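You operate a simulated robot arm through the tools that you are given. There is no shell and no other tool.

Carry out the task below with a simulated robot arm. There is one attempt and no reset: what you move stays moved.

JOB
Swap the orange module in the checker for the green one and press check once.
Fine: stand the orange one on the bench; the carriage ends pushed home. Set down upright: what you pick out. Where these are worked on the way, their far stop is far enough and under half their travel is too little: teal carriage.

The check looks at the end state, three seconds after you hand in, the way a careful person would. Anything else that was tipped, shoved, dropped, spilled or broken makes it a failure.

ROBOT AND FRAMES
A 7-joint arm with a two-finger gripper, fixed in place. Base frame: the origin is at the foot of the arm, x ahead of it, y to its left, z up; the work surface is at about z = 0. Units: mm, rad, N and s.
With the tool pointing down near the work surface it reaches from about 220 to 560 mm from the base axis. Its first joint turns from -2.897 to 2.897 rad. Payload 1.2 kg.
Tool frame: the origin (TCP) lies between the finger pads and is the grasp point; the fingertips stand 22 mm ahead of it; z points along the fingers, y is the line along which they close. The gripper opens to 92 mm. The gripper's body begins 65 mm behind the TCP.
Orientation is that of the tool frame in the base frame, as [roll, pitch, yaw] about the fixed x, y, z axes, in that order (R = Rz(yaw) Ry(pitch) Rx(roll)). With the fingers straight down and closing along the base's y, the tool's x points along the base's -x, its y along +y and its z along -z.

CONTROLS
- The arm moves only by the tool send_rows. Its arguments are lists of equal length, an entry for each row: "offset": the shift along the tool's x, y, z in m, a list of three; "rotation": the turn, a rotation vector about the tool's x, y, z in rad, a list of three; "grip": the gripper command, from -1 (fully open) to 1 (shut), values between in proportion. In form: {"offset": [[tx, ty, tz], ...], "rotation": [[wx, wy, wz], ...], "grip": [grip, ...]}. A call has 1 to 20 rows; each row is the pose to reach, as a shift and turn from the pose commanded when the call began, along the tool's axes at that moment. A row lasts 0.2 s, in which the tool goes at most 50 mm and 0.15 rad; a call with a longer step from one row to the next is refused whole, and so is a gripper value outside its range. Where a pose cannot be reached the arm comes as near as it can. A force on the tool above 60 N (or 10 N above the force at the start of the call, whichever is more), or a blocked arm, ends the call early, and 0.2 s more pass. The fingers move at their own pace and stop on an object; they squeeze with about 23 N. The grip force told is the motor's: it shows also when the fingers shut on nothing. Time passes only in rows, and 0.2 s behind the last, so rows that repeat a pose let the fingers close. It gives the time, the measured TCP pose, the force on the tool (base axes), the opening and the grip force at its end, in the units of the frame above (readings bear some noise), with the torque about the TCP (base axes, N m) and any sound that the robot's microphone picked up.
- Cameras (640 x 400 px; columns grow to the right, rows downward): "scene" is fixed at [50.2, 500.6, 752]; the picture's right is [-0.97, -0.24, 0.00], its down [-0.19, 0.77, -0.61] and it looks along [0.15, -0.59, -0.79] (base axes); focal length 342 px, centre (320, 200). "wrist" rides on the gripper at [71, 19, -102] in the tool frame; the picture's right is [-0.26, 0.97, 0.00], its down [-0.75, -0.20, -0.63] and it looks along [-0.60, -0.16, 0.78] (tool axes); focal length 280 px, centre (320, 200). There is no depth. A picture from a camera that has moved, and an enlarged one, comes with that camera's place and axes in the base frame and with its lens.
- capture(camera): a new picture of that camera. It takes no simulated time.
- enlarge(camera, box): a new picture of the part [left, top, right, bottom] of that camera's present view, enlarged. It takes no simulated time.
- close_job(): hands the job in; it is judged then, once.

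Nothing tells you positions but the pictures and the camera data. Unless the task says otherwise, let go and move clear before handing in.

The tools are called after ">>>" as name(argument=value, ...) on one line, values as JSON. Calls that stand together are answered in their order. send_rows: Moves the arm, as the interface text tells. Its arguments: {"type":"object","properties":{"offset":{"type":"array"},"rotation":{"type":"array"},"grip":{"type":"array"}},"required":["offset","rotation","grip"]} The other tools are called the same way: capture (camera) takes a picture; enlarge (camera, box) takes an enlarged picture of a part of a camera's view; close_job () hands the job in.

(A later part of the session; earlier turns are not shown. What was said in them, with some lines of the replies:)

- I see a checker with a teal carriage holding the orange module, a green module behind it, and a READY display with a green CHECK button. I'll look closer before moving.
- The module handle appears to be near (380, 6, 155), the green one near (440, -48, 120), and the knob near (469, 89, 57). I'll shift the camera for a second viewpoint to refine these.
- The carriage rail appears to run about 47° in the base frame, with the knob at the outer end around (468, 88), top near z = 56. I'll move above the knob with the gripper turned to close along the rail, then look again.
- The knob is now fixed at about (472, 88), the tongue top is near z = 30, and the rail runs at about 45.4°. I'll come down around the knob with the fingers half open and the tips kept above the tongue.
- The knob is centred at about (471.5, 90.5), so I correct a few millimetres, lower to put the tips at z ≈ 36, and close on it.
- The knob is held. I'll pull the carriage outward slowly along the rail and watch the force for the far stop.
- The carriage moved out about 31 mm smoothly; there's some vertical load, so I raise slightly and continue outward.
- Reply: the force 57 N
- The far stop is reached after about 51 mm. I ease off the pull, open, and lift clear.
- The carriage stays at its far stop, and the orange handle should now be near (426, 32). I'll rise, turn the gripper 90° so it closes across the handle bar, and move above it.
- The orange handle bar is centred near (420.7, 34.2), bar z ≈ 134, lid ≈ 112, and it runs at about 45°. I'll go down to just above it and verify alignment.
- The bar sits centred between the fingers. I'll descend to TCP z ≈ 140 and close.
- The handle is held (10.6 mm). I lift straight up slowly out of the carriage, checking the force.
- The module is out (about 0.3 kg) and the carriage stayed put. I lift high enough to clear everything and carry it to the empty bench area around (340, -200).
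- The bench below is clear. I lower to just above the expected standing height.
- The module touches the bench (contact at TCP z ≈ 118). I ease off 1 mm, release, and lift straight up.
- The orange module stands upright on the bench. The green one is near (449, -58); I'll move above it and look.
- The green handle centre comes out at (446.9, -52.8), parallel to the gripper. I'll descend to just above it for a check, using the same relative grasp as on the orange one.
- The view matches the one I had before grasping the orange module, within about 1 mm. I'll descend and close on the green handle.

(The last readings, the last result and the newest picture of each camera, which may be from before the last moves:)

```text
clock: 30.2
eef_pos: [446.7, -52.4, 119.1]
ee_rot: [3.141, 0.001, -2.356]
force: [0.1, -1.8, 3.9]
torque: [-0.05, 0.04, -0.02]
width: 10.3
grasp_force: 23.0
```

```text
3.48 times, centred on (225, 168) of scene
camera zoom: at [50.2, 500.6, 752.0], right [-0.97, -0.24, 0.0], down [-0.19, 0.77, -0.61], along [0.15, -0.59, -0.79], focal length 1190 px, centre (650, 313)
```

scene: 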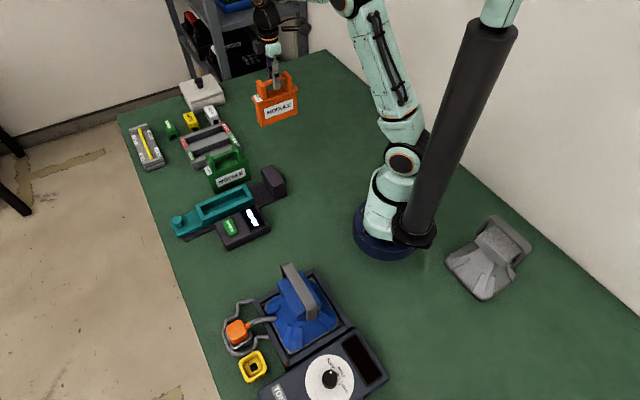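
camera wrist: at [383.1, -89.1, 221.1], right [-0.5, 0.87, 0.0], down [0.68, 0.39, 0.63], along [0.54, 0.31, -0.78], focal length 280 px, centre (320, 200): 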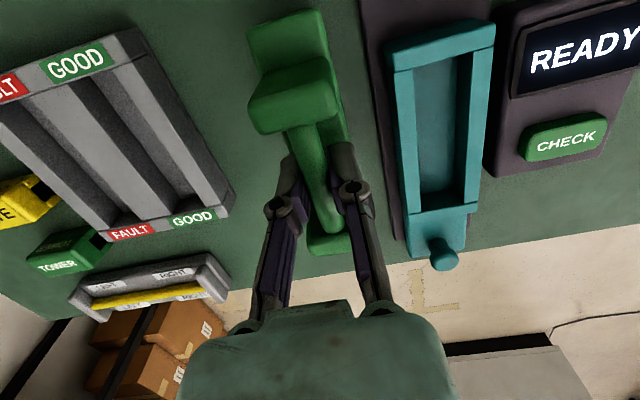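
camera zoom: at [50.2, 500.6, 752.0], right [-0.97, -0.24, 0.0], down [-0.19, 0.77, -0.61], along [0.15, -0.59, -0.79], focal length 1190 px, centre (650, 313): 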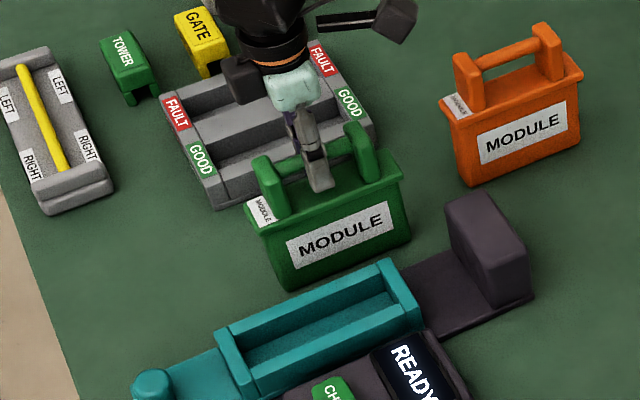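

The green module is held with nearly the same in-hand view as the orange one. I lift it and move over the carriage to the pose the orange one came from.

>>> send_rows(offset=[[0, 0, -0.005], [0, 0, -0.015], [0, 0, -0.03], [0, 0, -0.05], [0, 0, -0.07], [0, 0, -0.085], [-0.005, 0.01, -0.085], [-0.013, 0.024, -0.085], [-0.023, 0.042, -0.085], [-0.032, 0.06, -0.085], [-0.04, 0.074, -0.085], [-0.0437, 0.0808, -0.085], [-0.0437, 0.0808, -0.085], [-0.0437, 0.0808, -0.085]], rotation=[[0, 0, 0], [0, 0, 0], [0, 0, 0], [0, 0, 0], [0, 0, 0], [0, 0, 0], [0, 0, 0], [0, 0, 0], [0, 0, 0], [0, 0, 0], [0, 0, 0], [0, 0, 0], [0, 0, 0], [0, 0, 0]], grip=[1, 1, 1, 1, 1, 1, 1, 1, 1, 1, 1, 1, 1, 1])

>>> capture(camera="wrist")

>>> enlarge(camera="scene", box=[165, 110, 305, 245])

```text
clock: 33.2
eef_pos: [421.1, 36.3, 202.1]
ee_rot: [3.14, 0.0, -2.356]
force: [0.6, -0.3, -3.2]
torque: [-0.01, 0.01, 0.0]
width: 10.5
grasp_force: 22.5
```

```text
taken
camera wrist: at [357.2, 0.3, 305.4], right [-0.5, 0.87, 0.0], down [0.68, 0.39, 0.62], along [0.54, 0.31, -0.78], focal length 280 px, centre (320, 200)
```

wrist: 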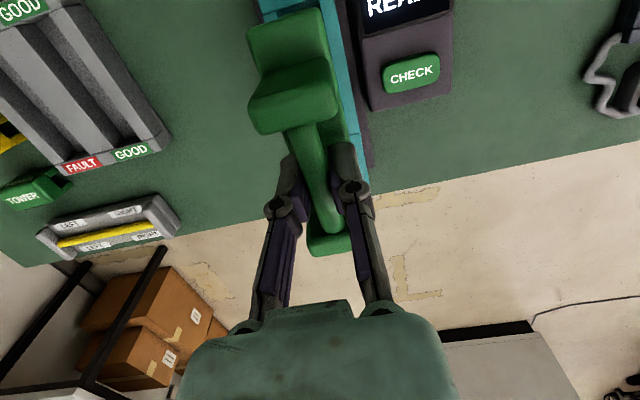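

```text
2.96 times, centred on (235, 178) of scene
camera zoom: at [50.2, 500.6, 752.0], right [-0.97, -0.24, 0.0], down [-0.19, 0.77, -0.61], along [0.15, -0.59, -0.79], focal length 1014 px, centre (572, 267)
```

zoom: 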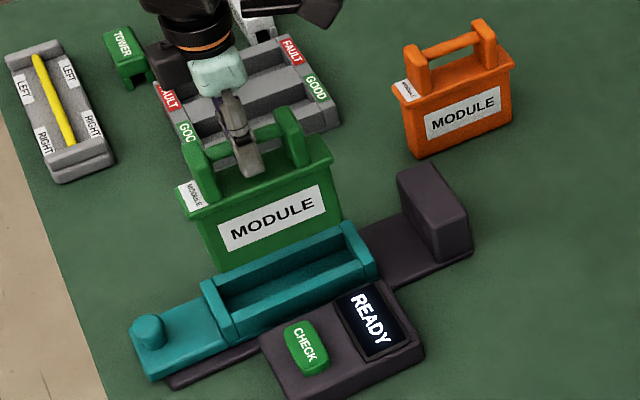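

>>> enlarge(camera="wrist", box=[220, 0, 400, 270])

>>> enlarge(camera="scene", box=[165, 140, 265, 235])

```text
1.48 times, centred on (310, 135) of wrist
camera zoom: at [357.2, 0.3, 305.4], right [-0.5, 0.87, 0.0], down [0.68, 0.39, 0.62], along [0.54, 0.31, -0.78], focal length 415 px, centre (335, 296)
```

zoom: 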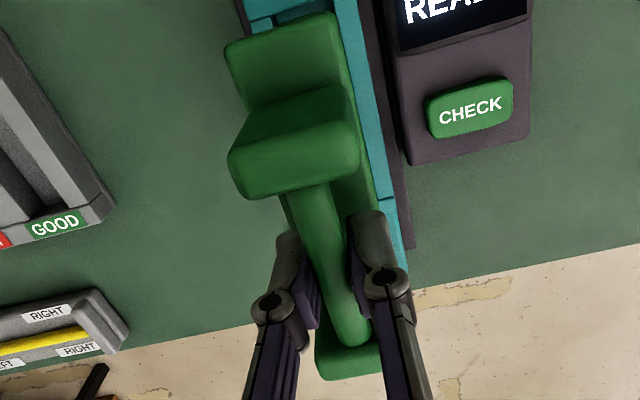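

```text
4.21 times, centred on (215, 188) of scene
camera zoom: at [50.2, 500.6, 752.0], right [-0.97, -0.24, 0.0], down [-0.19, 0.77, -0.61], along [0.15, -0.59, -0.79], focal length 1441 px, centre (762, 253)
```

zoom: 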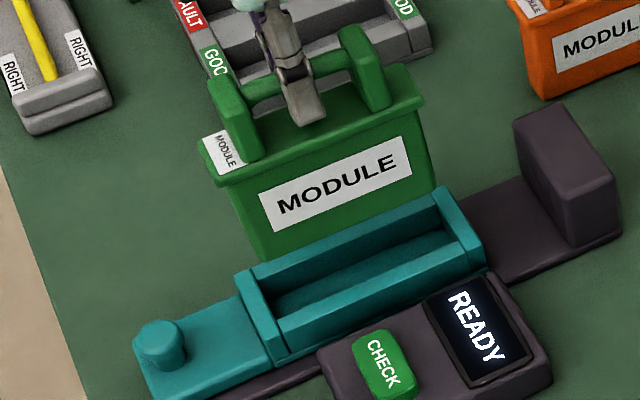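

>>> enlarge(camera="scene", box=[185, 130, 255, 190])

>>> enlarge(camera="scene", box=[165, 110, 285, 225])

```text
6.67 times, centred on (220, 160) of scene
camera zoom: at [50.2, 500.6, 752.0], right [-0.97, -0.24, 0.0], down [-0.19, 0.77, -0.61], along [0.15, -0.59, -0.79], focal length 2282 px, centre (987, 467)
```

zoom: 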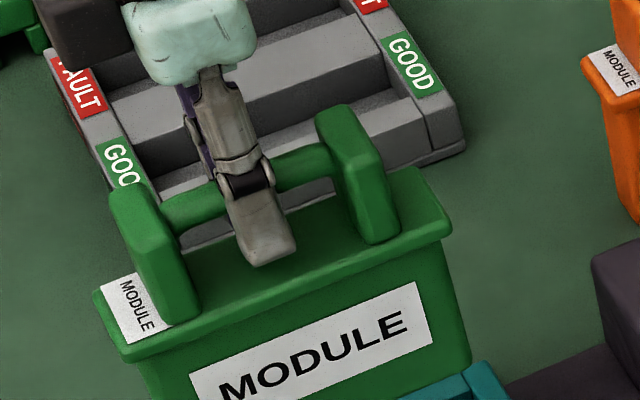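

```text
3.48 times, centred on (225, 168) of scene
camera zoom: at [50.2, 500.6, 752.0], right [-0.97, -0.24, 0.0], down [-0.19, 0.77, -0.61], along [0.15, -0.59, -0.79], focal length 1190 px, centre (650, 313)
```

zoom: 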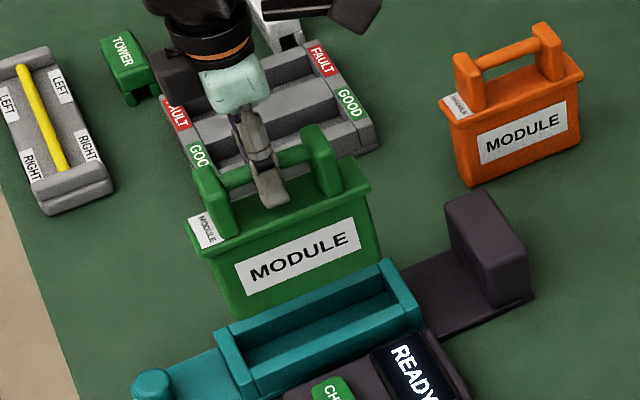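

The green module hangs level over the pocket. I lower to just above the carriage walls and check alignment.

>>> send_rows(offset=[[0, 0, 0.008], [0, 0, 0.018], [0, 0, 0.028], [0, 0, 0.035], [0, 0, 0.035]], rotation=[[0, 0, 0], [0, 0, 0], [0, 0, 0], [0, 0, 0], [0, 0, 0]], grip=[1, 1, 1, 1, 1])

>>> enlarge(camera="scene", box=[175, 145, 265, 225])

>>> enlarge(camera="wrist", box=[220, 0, 400, 200])

```text
clock: 34.4
eef_pos: [419.9, 34.8, 167.4]
ee_rot: [-3.141, 0.0, -2.357]
force: [0.8, 0.8, -1.9]
torque: [0.01, 0.03, 0.01]
width: 10.3
grasp_force: 22.7
```

```text
5.00 times, centred on (220, 185) of scene
camera zoom: at [50.2, 500.6, 752.0], right [-0.97, -0.24, 0.0], down [-0.19, 0.77, -0.61], along [0.15, -0.59, -0.79], focal length 1711 px, centre (820, 275)
```

zoom: 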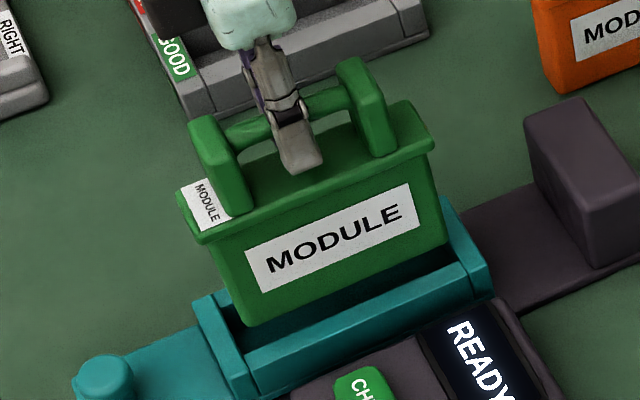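

```text
2.00 times, centred on (310, 100) of wrist
camera zoom: at [356.6, -0.9, 270.1], right [-0.5, 0.87, 0.0], down [0.68, 0.39, 0.62], along [0.54, 0.31, -0.78], focal length 561 px, centre (340, 400)
```

zoom: 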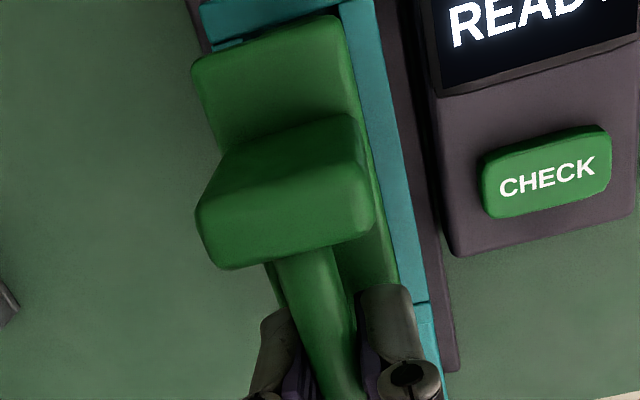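

>>> send_rows(offset=[[0, 0, 0.003], [0, 0, 0.006], [0, 0, 0.009], [0, 0, 0.012], [0, 0, 0.015], [0, 0, 0.018]], rotation=[[0, 0, 0], [0, 0, 0], [0, 0, 0], [0, 0, 0], [0, 0, 0], [0, 0, 0]], grip=[1, 1, 1, 1, 1, 1])

>>> enlarge(camera="scene", box=[175, 145, 265, 225])

```text
clock: 35.8
eef_pos: [420.8, 34.0, 149.4]
ee_rot: [3.139, -0.002, -2.355]
force: [0.1, 0.3, -3.3]
torque: [0.02, -0.01, -0.01]
width: 10.4
grasp_force: 23.2
```

```text
5.00 times, centred on (220, 185) of scene
camera zoom: at [50.2, 500.6, 752.0], right [-0.97, -0.24, 0.0], down [-0.19, 0.77, -0.61], along [0.15, -0.59, -0.79], focal length 1711 px, centre (820, 275)
```

zoom: 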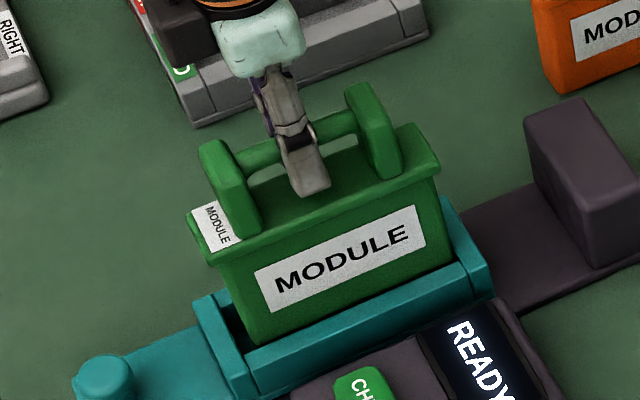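

It is entering the pocket with no contact force. I'll lower the last ~9 mm gently until it seats.

>>> send_rows(offset=[[0, 0, 0.002], [0, 0, 0.004], [0, 0, 0.006], [0, 0, 0.0075], [0, 0, 0.009]], rotation=[[0, 0, 0], [0, 0, 0], [0, 0, 0], [0, 0, 0], [0, 0, 0]], grip=[1, 1, 1, 1, 1])

>>> enlarge(camera="scene", box=[175, 145, 265, 225])

```text
clock: 37.0
eef_pos: [420.8, 35.9, 141.3]
ee_rot: [-3.141, 0.0, -2.357]
force: [-0.6, 0.8, -2.9]
torque: [0.01, 0.02, -0.01]
width: 10.2
grasp_force: 23.6
```

```text
5.00 times, centred on (220, 185) of scene
camera zoom: at [50.2, 500.6, 752.0], right [-0.97, -0.24, 0.0], down [-0.19, 0.77, -0.61], along [0.15, -0.59, -0.79], focal length 1711 px, centre (820, 275)
```

zoom: 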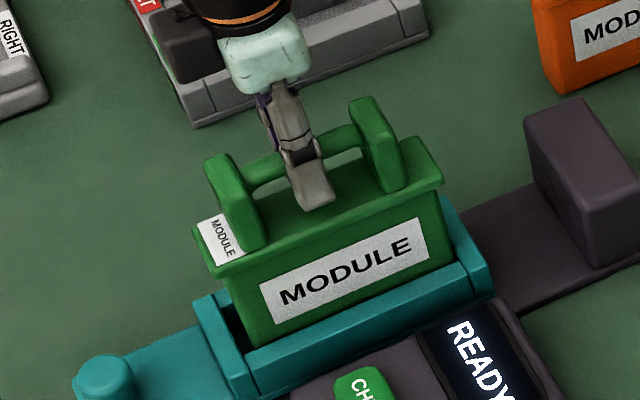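

Still hanging (−2.9 N), so it has a little further to go. I continue in 1 mm steps.

>>> send_rows(offset=[[0, 0, 0.001], [0, 0, 0.002], [0, 0, 0.003]], rotation=[[0, 0, 0], [0, 0, 0], [0, 0, 0]], grip=[1, 1, 1])

```text
clock: 37.8
eef_pos: [420.0, 36.1, 138.9]
ee_rot: [3.141, 0.0, -2.356]
force: [-0.2, 0.1, -2.2]
torque: [0.0, -0.02, 0.0]
width: 10.5
grasp_force: 23.3
```

>>> send_rows(offset=[[0, 0, 0.001], [0, 0, 0.002], [0, 0, 0.0025]], rotation=[[0, 0, 0], [0, 0, 0], [0, 0, 0]], grip=[1, 1, 1])

>>> enlarge(camera="scene", box=[165, 130, 285, 245])

>>> enlarge(camera="scene", box=[175, 145, 265, 225])

```text
clock: 38.6
eef_pos: [420.8, 36.0, 134.6]
ee_rot: [3.141, 0.001, -2.357]
force: [-1.1, -0.3, -2.5]
torque: [0.03, -0.02, 0.0]
width: 10.4
grasp_force: 23.1
```

```text
3.48 times, centred on (225, 188) of scene
camera zoom: at [50.2, 500.6, 752.0], right [-0.97, -0.24, 0.0], down [-0.19, 0.77, -0.61], along [0.15, -0.59, -0.79], focal length 1190 px, centre (650, 244)
```

zoom: 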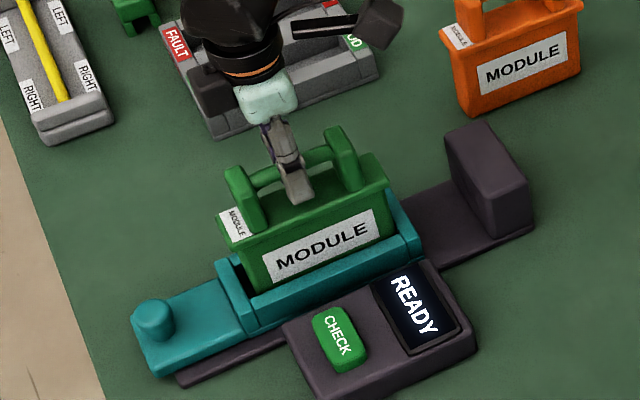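

```text
5.00 times, centred on (220, 185) of scene
camera zoom: at [50.2, 500.6, 752.0], right [-0.97, -0.24, 0.0], down [-0.19, 0.77, -0.61], along [0.15, -0.59, -0.79], focal length 1711 px, centre (820, 275)
```

zoom: 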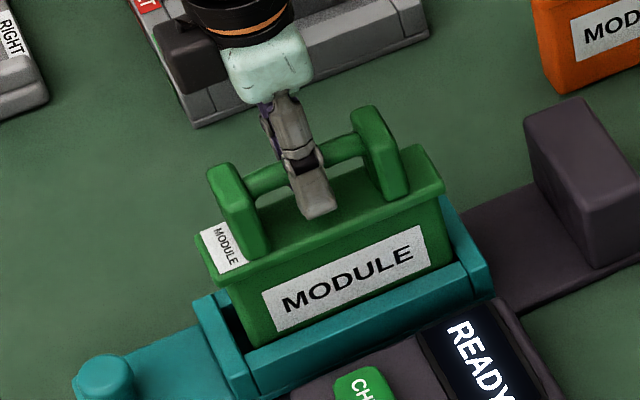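

>>> send_rows(offset=[[0, 0, 0.001], [0, 0, 0.002], [0, 0, 0.002]], rotation=[[0, 0, 0], [0, 0, 0], [0, 0, 0]], grip=[1, 1, 1])

>>> enlarge(camera="scene", box=[165, 130, 285, 245])

>>> enlarge(camera="wrist", box=[220, 0, 400, 200])

```text
clock: 39.4
eef_pos: [421.8, 35.7, 134.0]
ee_rot: [-3.14, 0.001, -2.356]
force: [1.0, -2.5, 19.6]
torque: [0.04, -0.02, -0.06]
width: 10.5
grasp_force: 23.5
```

```text
3.48 times, centred on (225, 188) of scene
camera zoom: at [50.2, 500.6, 752.0], right [-0.97, -0.24, 0.0], down [-0.19, 0.77, -0.61], along [0.15, -0.59, -0.79], focal length 1190 px, centre (650, 244)
```

zoom: 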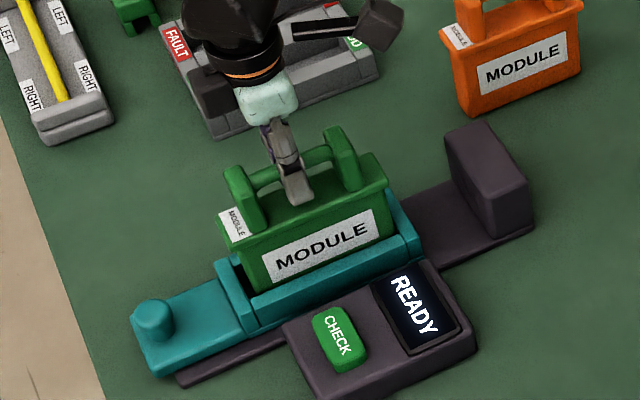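

```text
2.00 times, centred on (310, 100) of wrist
camera zoom: at [357.1, -0.7, 235.9], right [-0.5, 0.87, 0.0], down [0.68, 0.39, 0.63], along [0.54, 0.31, -0.78], focal length 561 px, centre (340, 400)
```

zoom: 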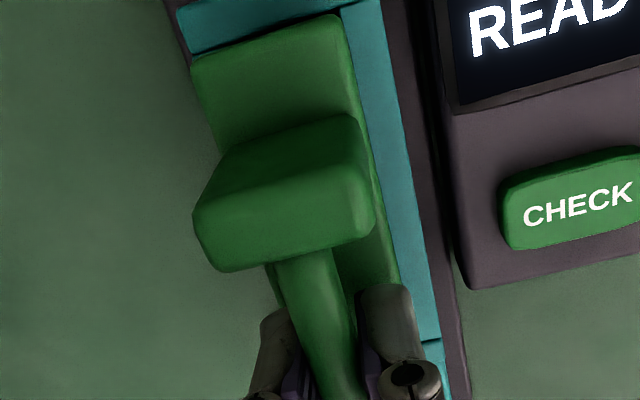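

The module is now seated (contact force at TCP z ≈ 134). I ease up slightly, release, and lift away.

>>> send_rows(offset=[[0, 0, -0.001], [0, 0, -0.001], [0, 0, -0.001], [0, 0, -0.001], [0, 0, -0.001], [0, 0, -0.01], [0, 0, -0.025], [0, 0, -0.045], [0, 0, -0.08], [0, 0, -0.12]], rotation=[[0, 0, 0], [0, 0, 0], [0, 0, 0], [0, 0, 0], [0, 0, 0], [0, 0, 0], [0, 0, 0], [0, 0, 0], [0, 0, 0], [0, 0, 0]], grip=[1, 0.6, 0.2, -0.1, -0.1, -0.1, -0.1, -0.1, -0.1, -0.1])

>>> enlarge(camera="scene", box=[165, 130, 285, 245])

>>> enlarge(camera="scene", box=[175, 145, 265, 225])

>>> enlarge(camera="wrist", box=[200, 0, 440, 165])

```text
clock: 41.6
eef_pos: [421.8, 35.5, 254.2]
ee_rot: [-3.141, 0.0, -2.357]
force: [0.4, -0.5, -0.1]
torque: [-0.01, 0.01, 0.0]
width: 50.4
grasp_force: 0.0
```

```text
3.48 times, centred on (225, 188) of scene
camera zoom: at [50.2, 500.6, 752.0], right [-0.97, -0.24, 0.0], down [-0.19, 0.77, -0.61], along [0.15, -0.59, -0.79], focal length 1190 px, centre (650, 244)
```

zoom: 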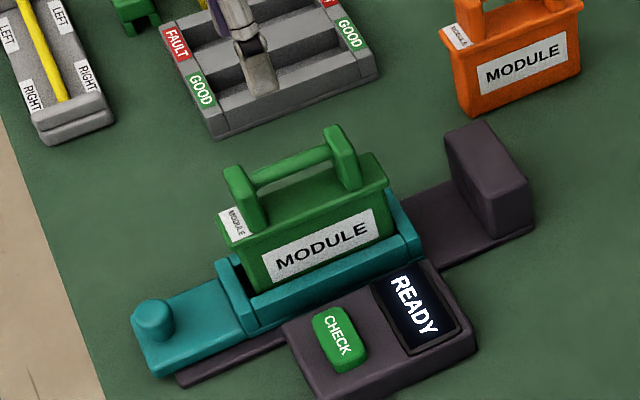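

```text
5.00 times, centred on (220, 185) of scene
camera zoom: at [50.2, 500.6, 752.0], right [-0.97, -0.24, 0.0], down [-0.19, 0.77, -0.61], along [0.15, -0.59, -0.79], focal length 1711 px, centre (820, 275)
```

zoom: 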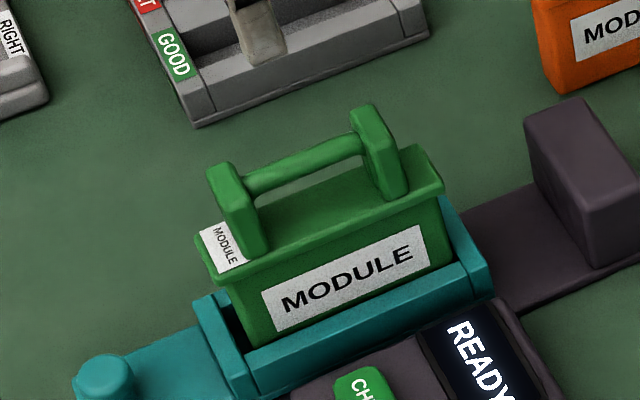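

```text
2.42 times, centred on (320, 82) of wrist
camera zoom: at [357.8, -0.3, 356.4], right [-0.5, 0.87, 0.0], down [0.68, 0.39, 0.62], along [0.54, 0.31, -0.78], focal length 680 px, centre (320, 485)
```

zoom: 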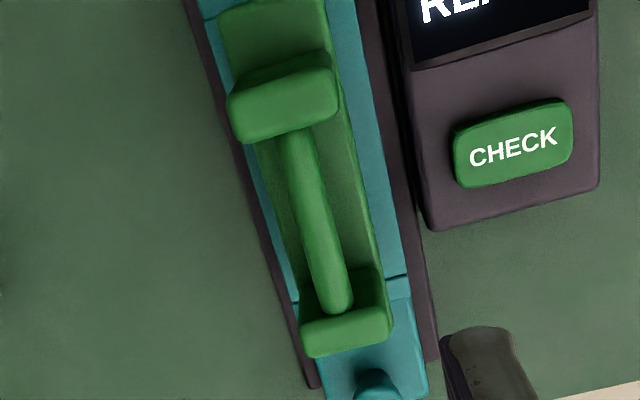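

The green module sits flat in the carriage, with the handle at the same height the orange one had. Next I go back over the knob, now around (507, 126), with the gripper turned to close along the rail again.

>>> send_rows(offset=[[-0.005, 0, 0], [-0.015, 0, 0], [-0.028, 0.001, 0], [-0.042, 0.001, 0], [-0.056, 0.0015, 0], [-0.07, 0.002, 0], [-0.084, 0.002, 0], [-0.098, 0.0025, 0], [-0.11, 0.003, 0], [-0.12, 0.0034, 0], [-0.125, 0.0034, 0.02], [-0.125, 0.0034, 0.05], [-0.125, 0.0034, 0.05]], rotation=[[0, 0, 0.142], [0, 0, 0.284], [0, 0, 0.426], [0, 0, 0.568], [0, 0, 0.71], [0, 0, 0.852], [0, 0, 0.994], [0, 0, 1.136], [0, 0, 1.278], [0, 0, 1.42], [0, 0, 1.56], [0, 0, 1.56], [0, 0, 1.56]], grip=[-0.1, -0.1, -0.1, -0.1, -0.1, -0.1, -0.1, -0.1, -0.1, -0.1, -0.1, -0.1, -0.1])

>>> capture(camera="wrist")

>>> enlarge(camera="scene", box=[140, 130, 285, 245])

```text
clock: 44.4
eef_pos: [508.3, 127.6, 202.4]
ee_rot: [3.141, 0.0, 2.366]
force: [0.1, 1.2, -0.4]
torque: [-0.02, 0.02, 0.02]
width: 50.4
grasp_force: 0.1
```

```text
taken
camera wrist: at [469.7, 191.4, 304.5], right [0.86, 0.51, 0.0], down [0.4, -0.67, 0.62], along [0.32, -0.54, -0.78], focal length 280 px, centre (320, 200)
```

wrist: 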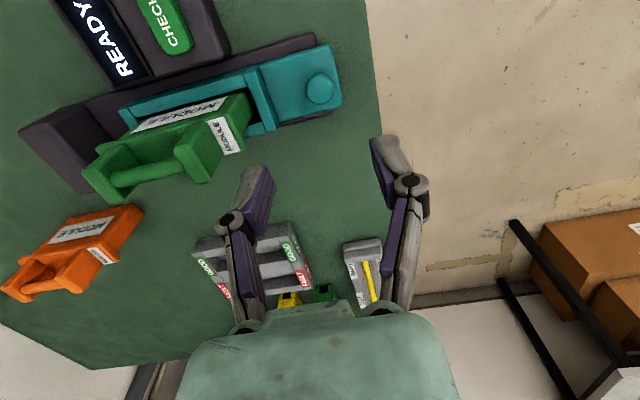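

```text
3.48 times, centred on (212, 188) of scene
camera zoom: at [50.2, 500.6, 752.0], right [-0.97, -0.24, 0.0], down [-0.19, 0.77, -0.61], along [0.15, -0.59, -0.79], focal length 1190 px, centre (694, 244)
```

zoom: 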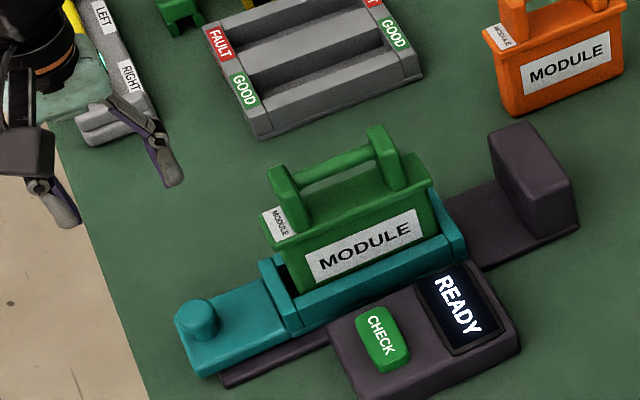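

>>> send_rows(offset=[[0, 0, 0.03], [0, 0, 0.065], [0, 0, 0.1], [0, 0, 0.125], [0, 0, 0.14], [0, 0, 0.141], [0, 0, 0.141], [0, 0, 0.141], [0, 0, 0.141]], rotation=[[0, 0, 0], [0, 0, 0], [0, 0, 0], [0, 0, 0], [0, 0, 0], [0, 0, 0], [0, 0, 0], [0, 0, 0], [0, 0, 0]], grip=[-0.1, -0.1, -0.1, -0.1, -0.1, -0.1, 0.3, 1, 1])

>>> enlarge(camera="scene", box=[140, 130, 285, 245])

```text
clock: 46.4
eef_pos: [505.7, 126.9, 63.3]
ee_rot: [-3.141, 0.001, 2.366]
force: [-9.0, -6.8, 5.0]
torque: [-0.03, 0.36, -0.12]
width: 25.5
grasp_force: 27.9
```

```text
3.48 times, centred on (212, 188) of scene
camera zoom: at [50.2, 500.6, 752.0], right [-0.97, -0.24, 0.0], down [-0.19, 0.77, -0.61], along [0.15, -0.59, -0.79], focal length 1190 px, centre (694, 244)
```

zoom: 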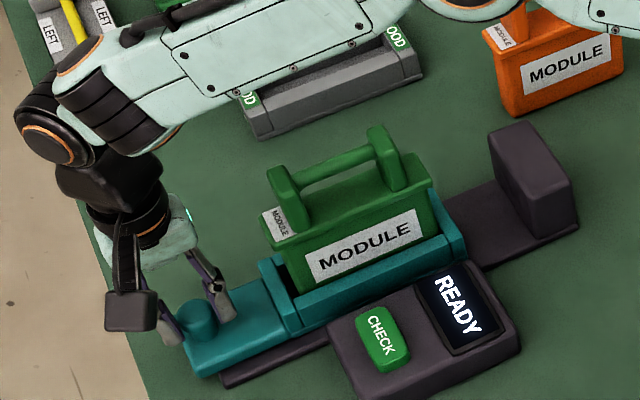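

The knob is gripped. I push the carriage slowly back toward home.

>>> send_rows(offset=[[0, -0.002, 0], [0, -0.006, 0], [0, -0.011, 0], [0, -0.016, 0], [0, -0.021, 0], [0, -0.026, 0], [0, -0.031, 0], [0, -0.036, 0], [0, -0.041, 0], [0, -0.045, 0]], rotation=[[0, 0, 0], [0, 0, 0], [0, 0, 0], [0, 0, 0], [0, 0, 0], [0, 0, 0], [0, 0, 0], [0, 0, 0], [0, 0, 0], [0, 0, 0]], grip=[1, 1, 1, 1, 1, 1, 1, 1, 1, 1])

>>> enlarge(camera="scene", box=[160, 150, 300, 238])

```text
clock: 48.6
eef_pos: [475.1, 95.0, 62.3]
ee_rot: [3.141, -0.002, 2.369]
force: [-4.6, 4.6, -5.9]
torque: [0.06, 0.14, -0.02]
width: 25.5
grasp_force: 28.2
```

```text
4.55 times, centred on (230, 194) of scene
camera zoom: at [50.2, 500.6, 752.0], right [-0.97, -0.24, 0.0], down [-0.19, 0.77, -0.61], along [0.15, -0.59, -0.79], focal length 1556 px, centre (729, 227)
```

zoom: 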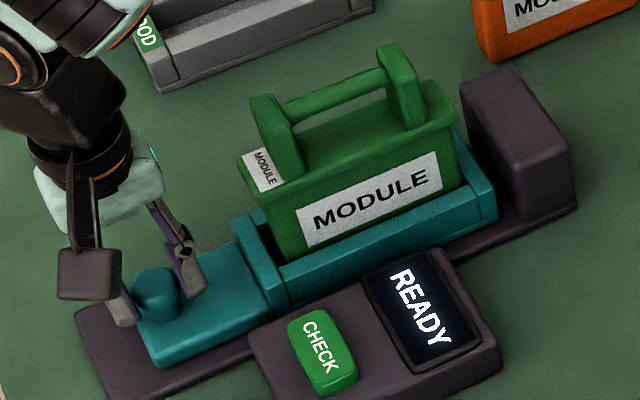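

About 6 mm remain. I push on in small steps until the home stop resists.

>>> send_rows(offset=[[0, -0.002, 0], [0, -0.004, 0], [0, -0.006, 0], [0, -0.007, 0]], rotation=[[0, 0, 0], [0, 0, 0], [0, 0, 0], [0, 0, 0]], grip=[1, 1, 1, 1])

>>> enlarge(camera="scene", box=[160, 150, 300, 238])

```text
clock: 49.6
eef_pos: [470.7, 90.1, 62.1]
ee_rot: [3.142, -0.001, 2.37]
force: [-8.5, 11.3, -8.2]
torque: [0.61, 0.58, 0.04]
width: 25.7
grasp_force: 28.0
```

```text
4.55 times, centred on (230, 194) of scene
camera zoom: at [50.2, 500.6, 752.0], right [-0.97, -0.24, 0.0], down [-0.19, 0.77, -0.61], along [0.15, -0.59, -0.79], focal length 1556 px, centre (729, 227)
```

zoom: 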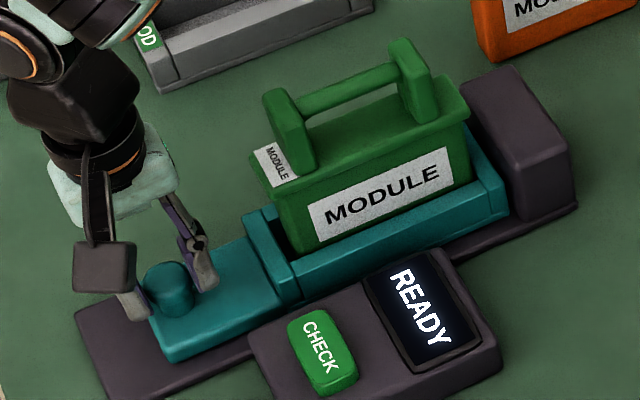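

>>> send_rows(offset=[[0.001, -0.001, 0], [0.001, -0.002, 0], [0.001, -0.003, 0]], rotation=[[0, 0, 0], [0, 0, 0], [0, 0, 0]], grip=[1, 1, 1])

>>> enlarge(camera="scene", box=[160, 150, 300, 238])

```text
clock: 50.4
eef_pos: [470.9, 89.4, 63.5]
ee_rot: [3.132, 0.004, 2.374]
force: [27.6, 26.4, -23.2]
torque: [0.36, -0.41, 0.22]
width: 25.7
grasp_force: 28.6
```

```text
4.55 times, centred on (230, 194) of scene
camera zoom: at [50.2, 500.6, 752.0], right [-0.97, -0.24, 0.0], down [-0.19, 0.77, -0.61], along [0.15, -0.59, -0.79], focal length 1556 px, centre (729, 227)
```

zoom: 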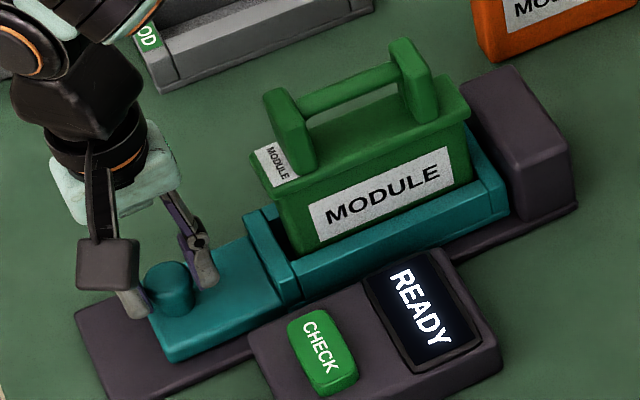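

The home stop resists (~38 N) at the original home position. I ease off, release the knob and lift clear.

>>> send_rows(offset=[[0, 0.001, 0], [0, 0.002, 0], [0, 0.002, 0], [0, 0.002, 0], [0, 0.002, 0], [0, 0.002, -0.015], [0, 0.002, -0.045], [0, 0.002, -0.09], [0, 0.002, -0.13]], rotation=[[0, 0, 0], [0, 0, 0], [0, 0, 0], [0, 0, 0], [0, 0, 0], [0, 0, 0], [0, 0, 0], [0, 0, 0], [0, 0, 0]], grip=[1, 1, 0.2, -0.1, -0.1, -0.1, -0.1, -0.1, -0.1])

>>> enlarge(camera="scene", box=[160, 150, 300, 238])

>>> capture(camera="wrist")

```text
clock: 52.4
eef_pos: [469.1, 87.7, 192.0]
ee_rot: [-3.141, -0.001, 2.366]
force: [0.2, 1.0, -0.6]
torque: [0.0, 0.03, -0.01]
width: 50.3
grasp_force: 0.0
```

```text
4.55 times, centred on (230, 194) of scene
camera zoom: at [50.2, 500.6, 752.0], right [-0.97, -0.24, 0.0], down [-0.19, 0.77, -0.61], along [0.15, -0.59, -0.79], focal length 1556 px, centre (729, 227)
```

zoom: 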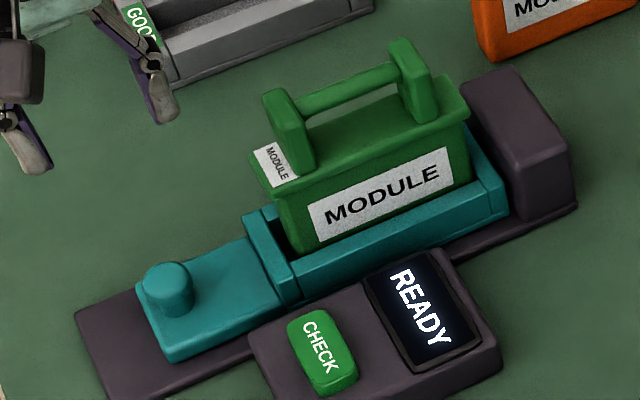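

```text
taken
camera wrist: at [431.0, 152.8, 294.4], right [0.86, 0.51, 0.0], down [0.4, -0.67, 0.62], along [0.32, -0.54, -0.78], focal length 280 px, centre (320, 200)
```

wrist: 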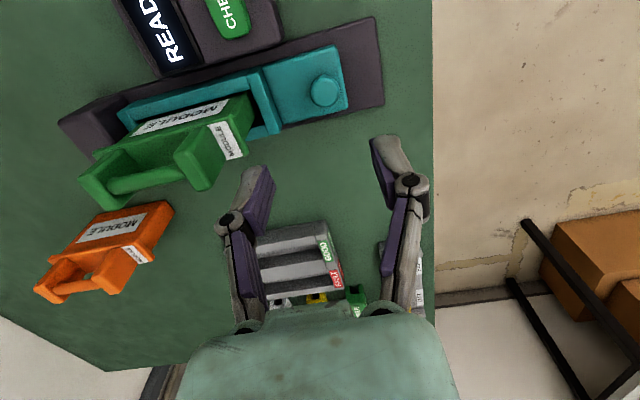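

The carriage is home. Now I close the fingers and move above the CHECK button, which I place at about (376, 104, 38), to verify before pressing.

>>> send_rows(offset=[[0.01, -0.007, -0.01], [0.025, -0.0175, -0.01], [0.04, -0.028, -0.01], [0.055, -0.038, -0.01], [0.068, -0.047, -0.01], [0.0781, -0.0539, -0.01], [0.0781, -0.0539, -0.01]], rotation=[[0, 0, 0], [0, 0, 0], [0, 0, 0], [0, 0, 0], [0, 0, 0], [0, 0, 0], [0, 0, 0]], grip=[-0.1, 0.3, 0.7, 1, 1, 1, 1])

>>> capture(camera="wrist")

>>> enlarge(camera="scene", box=[160, 130, 300, 250])

```text
clock: 54.0
eef_pos: [376.1, 104.8, 201.9]
ee_rot: [-3.141, 0.0, 2.368]
force: [0.6, 0.6, 0.6]
torque: [0.01, 0.01, 0.0]
width: 0.0
grasp_force: 23.2
```

```text
taken
camera wrist: at [337.8, 168.7, 304.4], right [0.86, 0.51, 0.0], down [0.4, -0.67, 0.63], along [0.32, -0.54, -0.78], focal length 280 px, centre (320, 200)
```

wrist: 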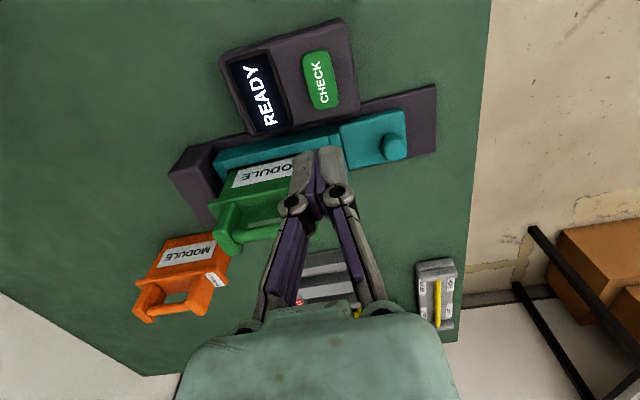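

```text
3.33 times, centred on (230, 190) of scene
camera zoom: at [50.2, 500.6, 752.0], right [-0.97, -0.24, 0.0], down [-0.19, 0.77, -0.61], along [0.15, -0.59, -0.79], focal length 1141 px, centre (620, 233)
```

zoom: 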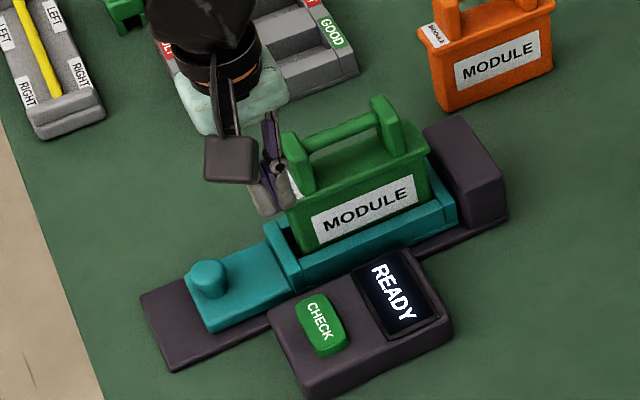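

The button lies directly below the tool at (375–376, 104). I lower to just above it.

>>> send_rows(offset=[[0, 0, 0.03], [0, 0, 0.065], [0, 0, 0.1], [0, 0, 0.122], [0, 0, 0.132], [0, 0, 0.132]], rotation=[[0, 0, 0], [0, 0, 0], [0, 0, 0], [0, 0, 0], [0, 0, 0], [0, 0, 0]], grip=[1, 1, 1, 1, 1, 1])

>>> enlarge(camera="wrist", box=[220, 60, 420, 200])

>>> enlarge(camera="scene", box=[190, 170, 290, 250])

```text
clock: 55.4
eef_pos: [375.5, 106.9, 70.2]
ee_rot: [3.14, 0.0, 2.367]
force: [0.0, 0.5, 0.1]
torque: [-0.01, 0.0, 0.0]
width: 0.0
grasp_force: 22.8
```

```text
2.86 times, centred on (320, 130) of wrist
camera zoom: at [338.3, 170.4, 173.1], right [0.86, 0.51, 0.0], down [0.4, -0.67, 0.62], along [0.32, -0.54, -0.78], focal length 801 px, centre (320, 400)
```

zoom: 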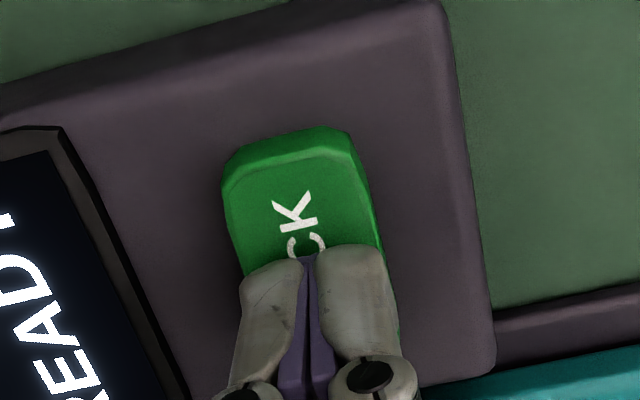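

```text
5.00 times, centred on (240, 210) of scene
camera zoom: at [50.2, 500.6, 752.0], right [-0.97, -0.24, 0.0], down [-0.19, 0.77, -0.61], along [0.15, -0.59, -0.79], focal length 1711 px, centre (720, 150)
```

zoom: 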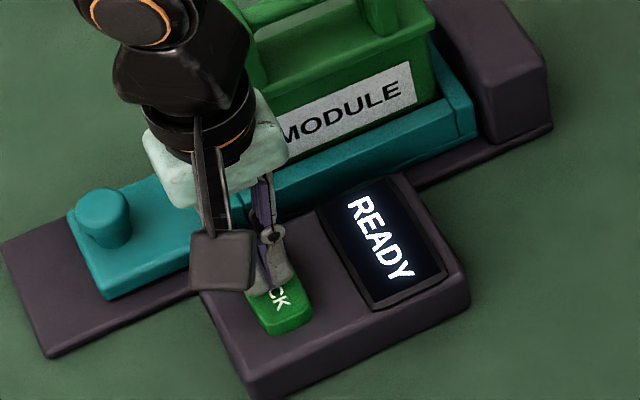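

The fingertips are about 10 mm above the button's middle. I'll go down in small steps until it clicks.

>>> send_rows(offset=[[0.002, 0, 0.003], [0.002, 0, 0.006], [0.002, 0, 0.008], [0.002, 0, 0.0095]], rotation=[[0, 0, 0], [0, 0, 0], [0, 0, 0], [0, 0, 0]], grip=[1, 1, 1, 1])

>>> enlarge(camera="scene", box=[190, 170, 290, 250])

```text
clock: 56.4
eef_pos: [374.5, 106.7, 61.7]
ee_rot: [-3.141, 0.0, 2.367]
force: [-0.8, -0.2, 1.7]
torque: [0.04, -0.01, 0.04]
width: 6.0
grasp_force: 27.8
```

```text
5.00 times, centred on (240, 210) of scene
camera zoom: at [50.2, 500.6, 752.0], right [-0.97, -0.24, 0.0], down [-0.19, 0.77, -0.61], along [0.15, -0.59, -0.79], focal length 1711 px, centre (720, 150)
```

zoom: 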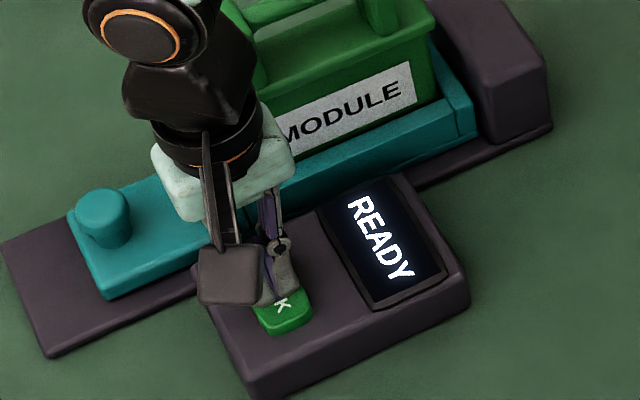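

>>> send_rows(offset=[[0, 0, 0.001], [0, 0, 0.002]], rotation=[[0, 0, 0], [0, 0, 0]], grip=[1, 1])

>>> enlarge(camera="wrist", box=[220, 60, 420, 200])

>>> enlarge(camera="scene", box=[190, 170, 290, 250])

```text
clock: 57.0
eef_pos: [374.3, 107.3, 59.1]
ee_rot: [-3.141, -0.001, 2.365]
force: [-1.1, -1.5, 2.1]
torque: [0.0, 0.03, -0.04]
width: 5.9
grasp_force: 27.6
heard: click
```

```text
2.86 times, centred on (320, 130) of wrist
camera zoom: at [337.2, 170.4, 161.1], right [0.86, 0.51, 0.0], down [0.4, -0.67, 0.63], along [0.32, -0.54, -0.78], focal length 801 px, centre (320, 400)
```

zoom: 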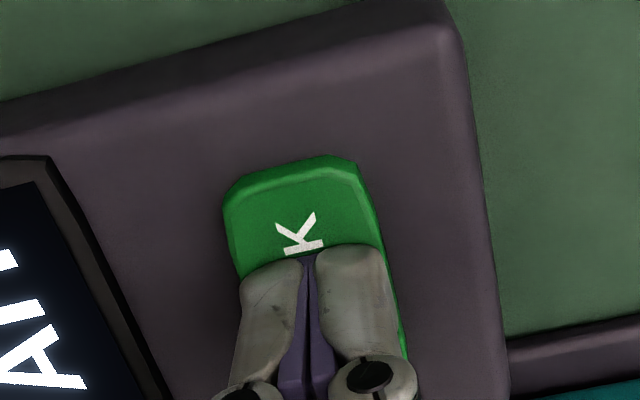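

```text
5.00 times, centred on (240, 210) of scene
camera zoom: at [50.2, 500.6, 752.0], right [-0.97, -0.24, 0.0], down [-0.19, 0.77, -0.61], along [0.15, -0.59, -0.79], focal length 1711 px, centre (720, 150)
```

zoom: 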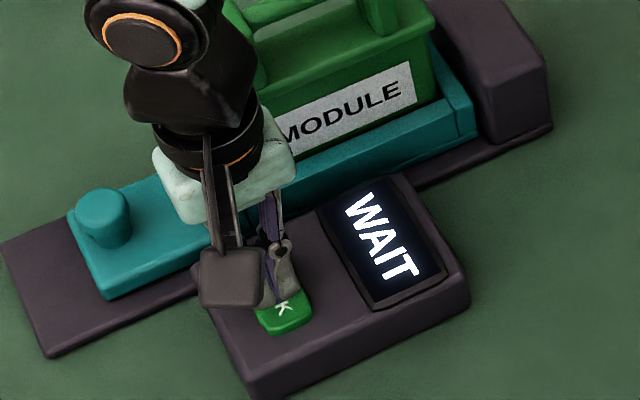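

It clicked and the display shows WAIT. I lift off straight up without touching anything else.

>>> send_rows(offset=[[0, 0, -0.01], [0, 0, -0.04], [0, 0, -0.08], [0, 0, -0.12], [0, 0, -0.16], [0, 0, -0.16], [0, 0, -0.16], [0, 0, -0.16], [0, 0, -0.16], [0, 0, -0.16]], rotation=[[0, 0, 0], [0, 0, 0], [0, 0, 0], [0, 0, 0], [0, 0, 0], [0, 0, 0], [0, 0, 0], [0, 0, 0], [0, 0, 0], [0, 0, 0]], grip=[1, 1, 1, 1, 1, 1, 1, 1, 1, 1])

>>> enlarge(camera="scene", box=[160, 130, 300, 250])

>>> capture(camera="wrist")

```text
clock: 59.2
eef_pos: [375.9, 108.0, 219.1]
ee_rot: [-3.141, 0.001, 2.366]
force: [0.9, 0.1, 0.2]
torque: [-0.01, 0.01, -0.01]
width: 0.1
grasp_force: 27.9
```

```text
3.33 times, centred on (230, 190) of scene
camera zoom: at [50.2, 500.6, 752.0], right [-0.97, -0.24, 0.0], down [-0.19, 0.77, -0.61], along [0.15, -0.59, -0.79], focal length 1141 px, centre (620, 233)
```

zoom: 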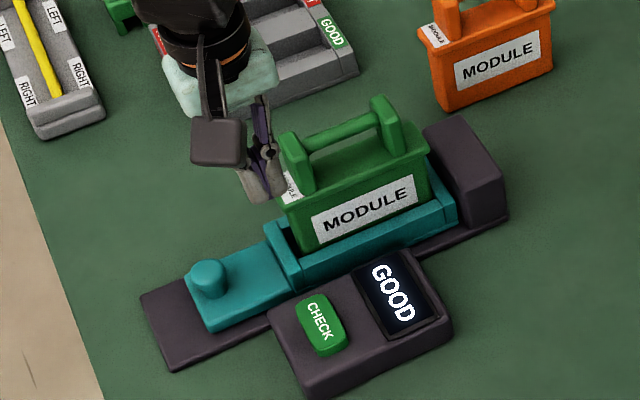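

```text
taken
camera wrist: at [338.0, 172.2, 321.3], right [0.86, 0.51, 0.0], down [0.4, -0.67, 0.62], along [0.32, -0.54, -0.78], focal length 280 px, centre (320, 200)
```

wrist: 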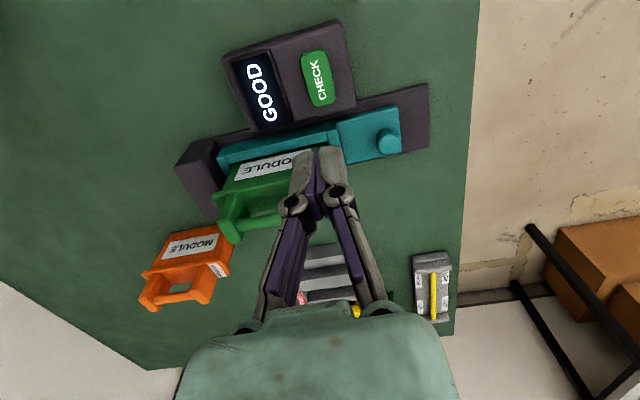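

The display reads GOOD, the carriage is home with the green module in it, and the orange one stands on the bench. One last overall look before handing in.

>>> capture(camera="scene")

```text
taken
```

scene: 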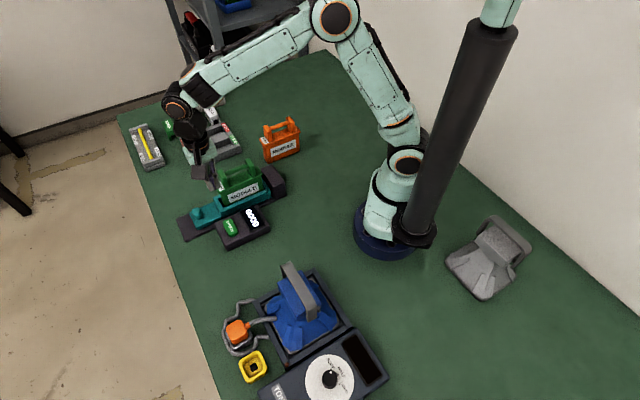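

Everything is in place and the arm is clear, so I'm handing in the job.

>>> close_job()

```text
The job is handed in.
```

The swap is done and handed in. The green module is in the checker and the orange one stands upright on the bench, clear of everything else.

- **Carriage:** I pulled it to its far stop (about 51 mm) for the swap. Then I pushed it back until the home stop resisted, at its original position.
- **Check:** I pressed the button once. It clicked, and the display went from WAIT to GOOD.
- **Seating:** The green module sits about 3 mm closer to the dark end block than the orange one did. It is flat and at about the same height.
- **Rest of the bench:** Nothing else looked moved or tipped in the last picture, although the arm hid part of the small-parts area behind the checker.
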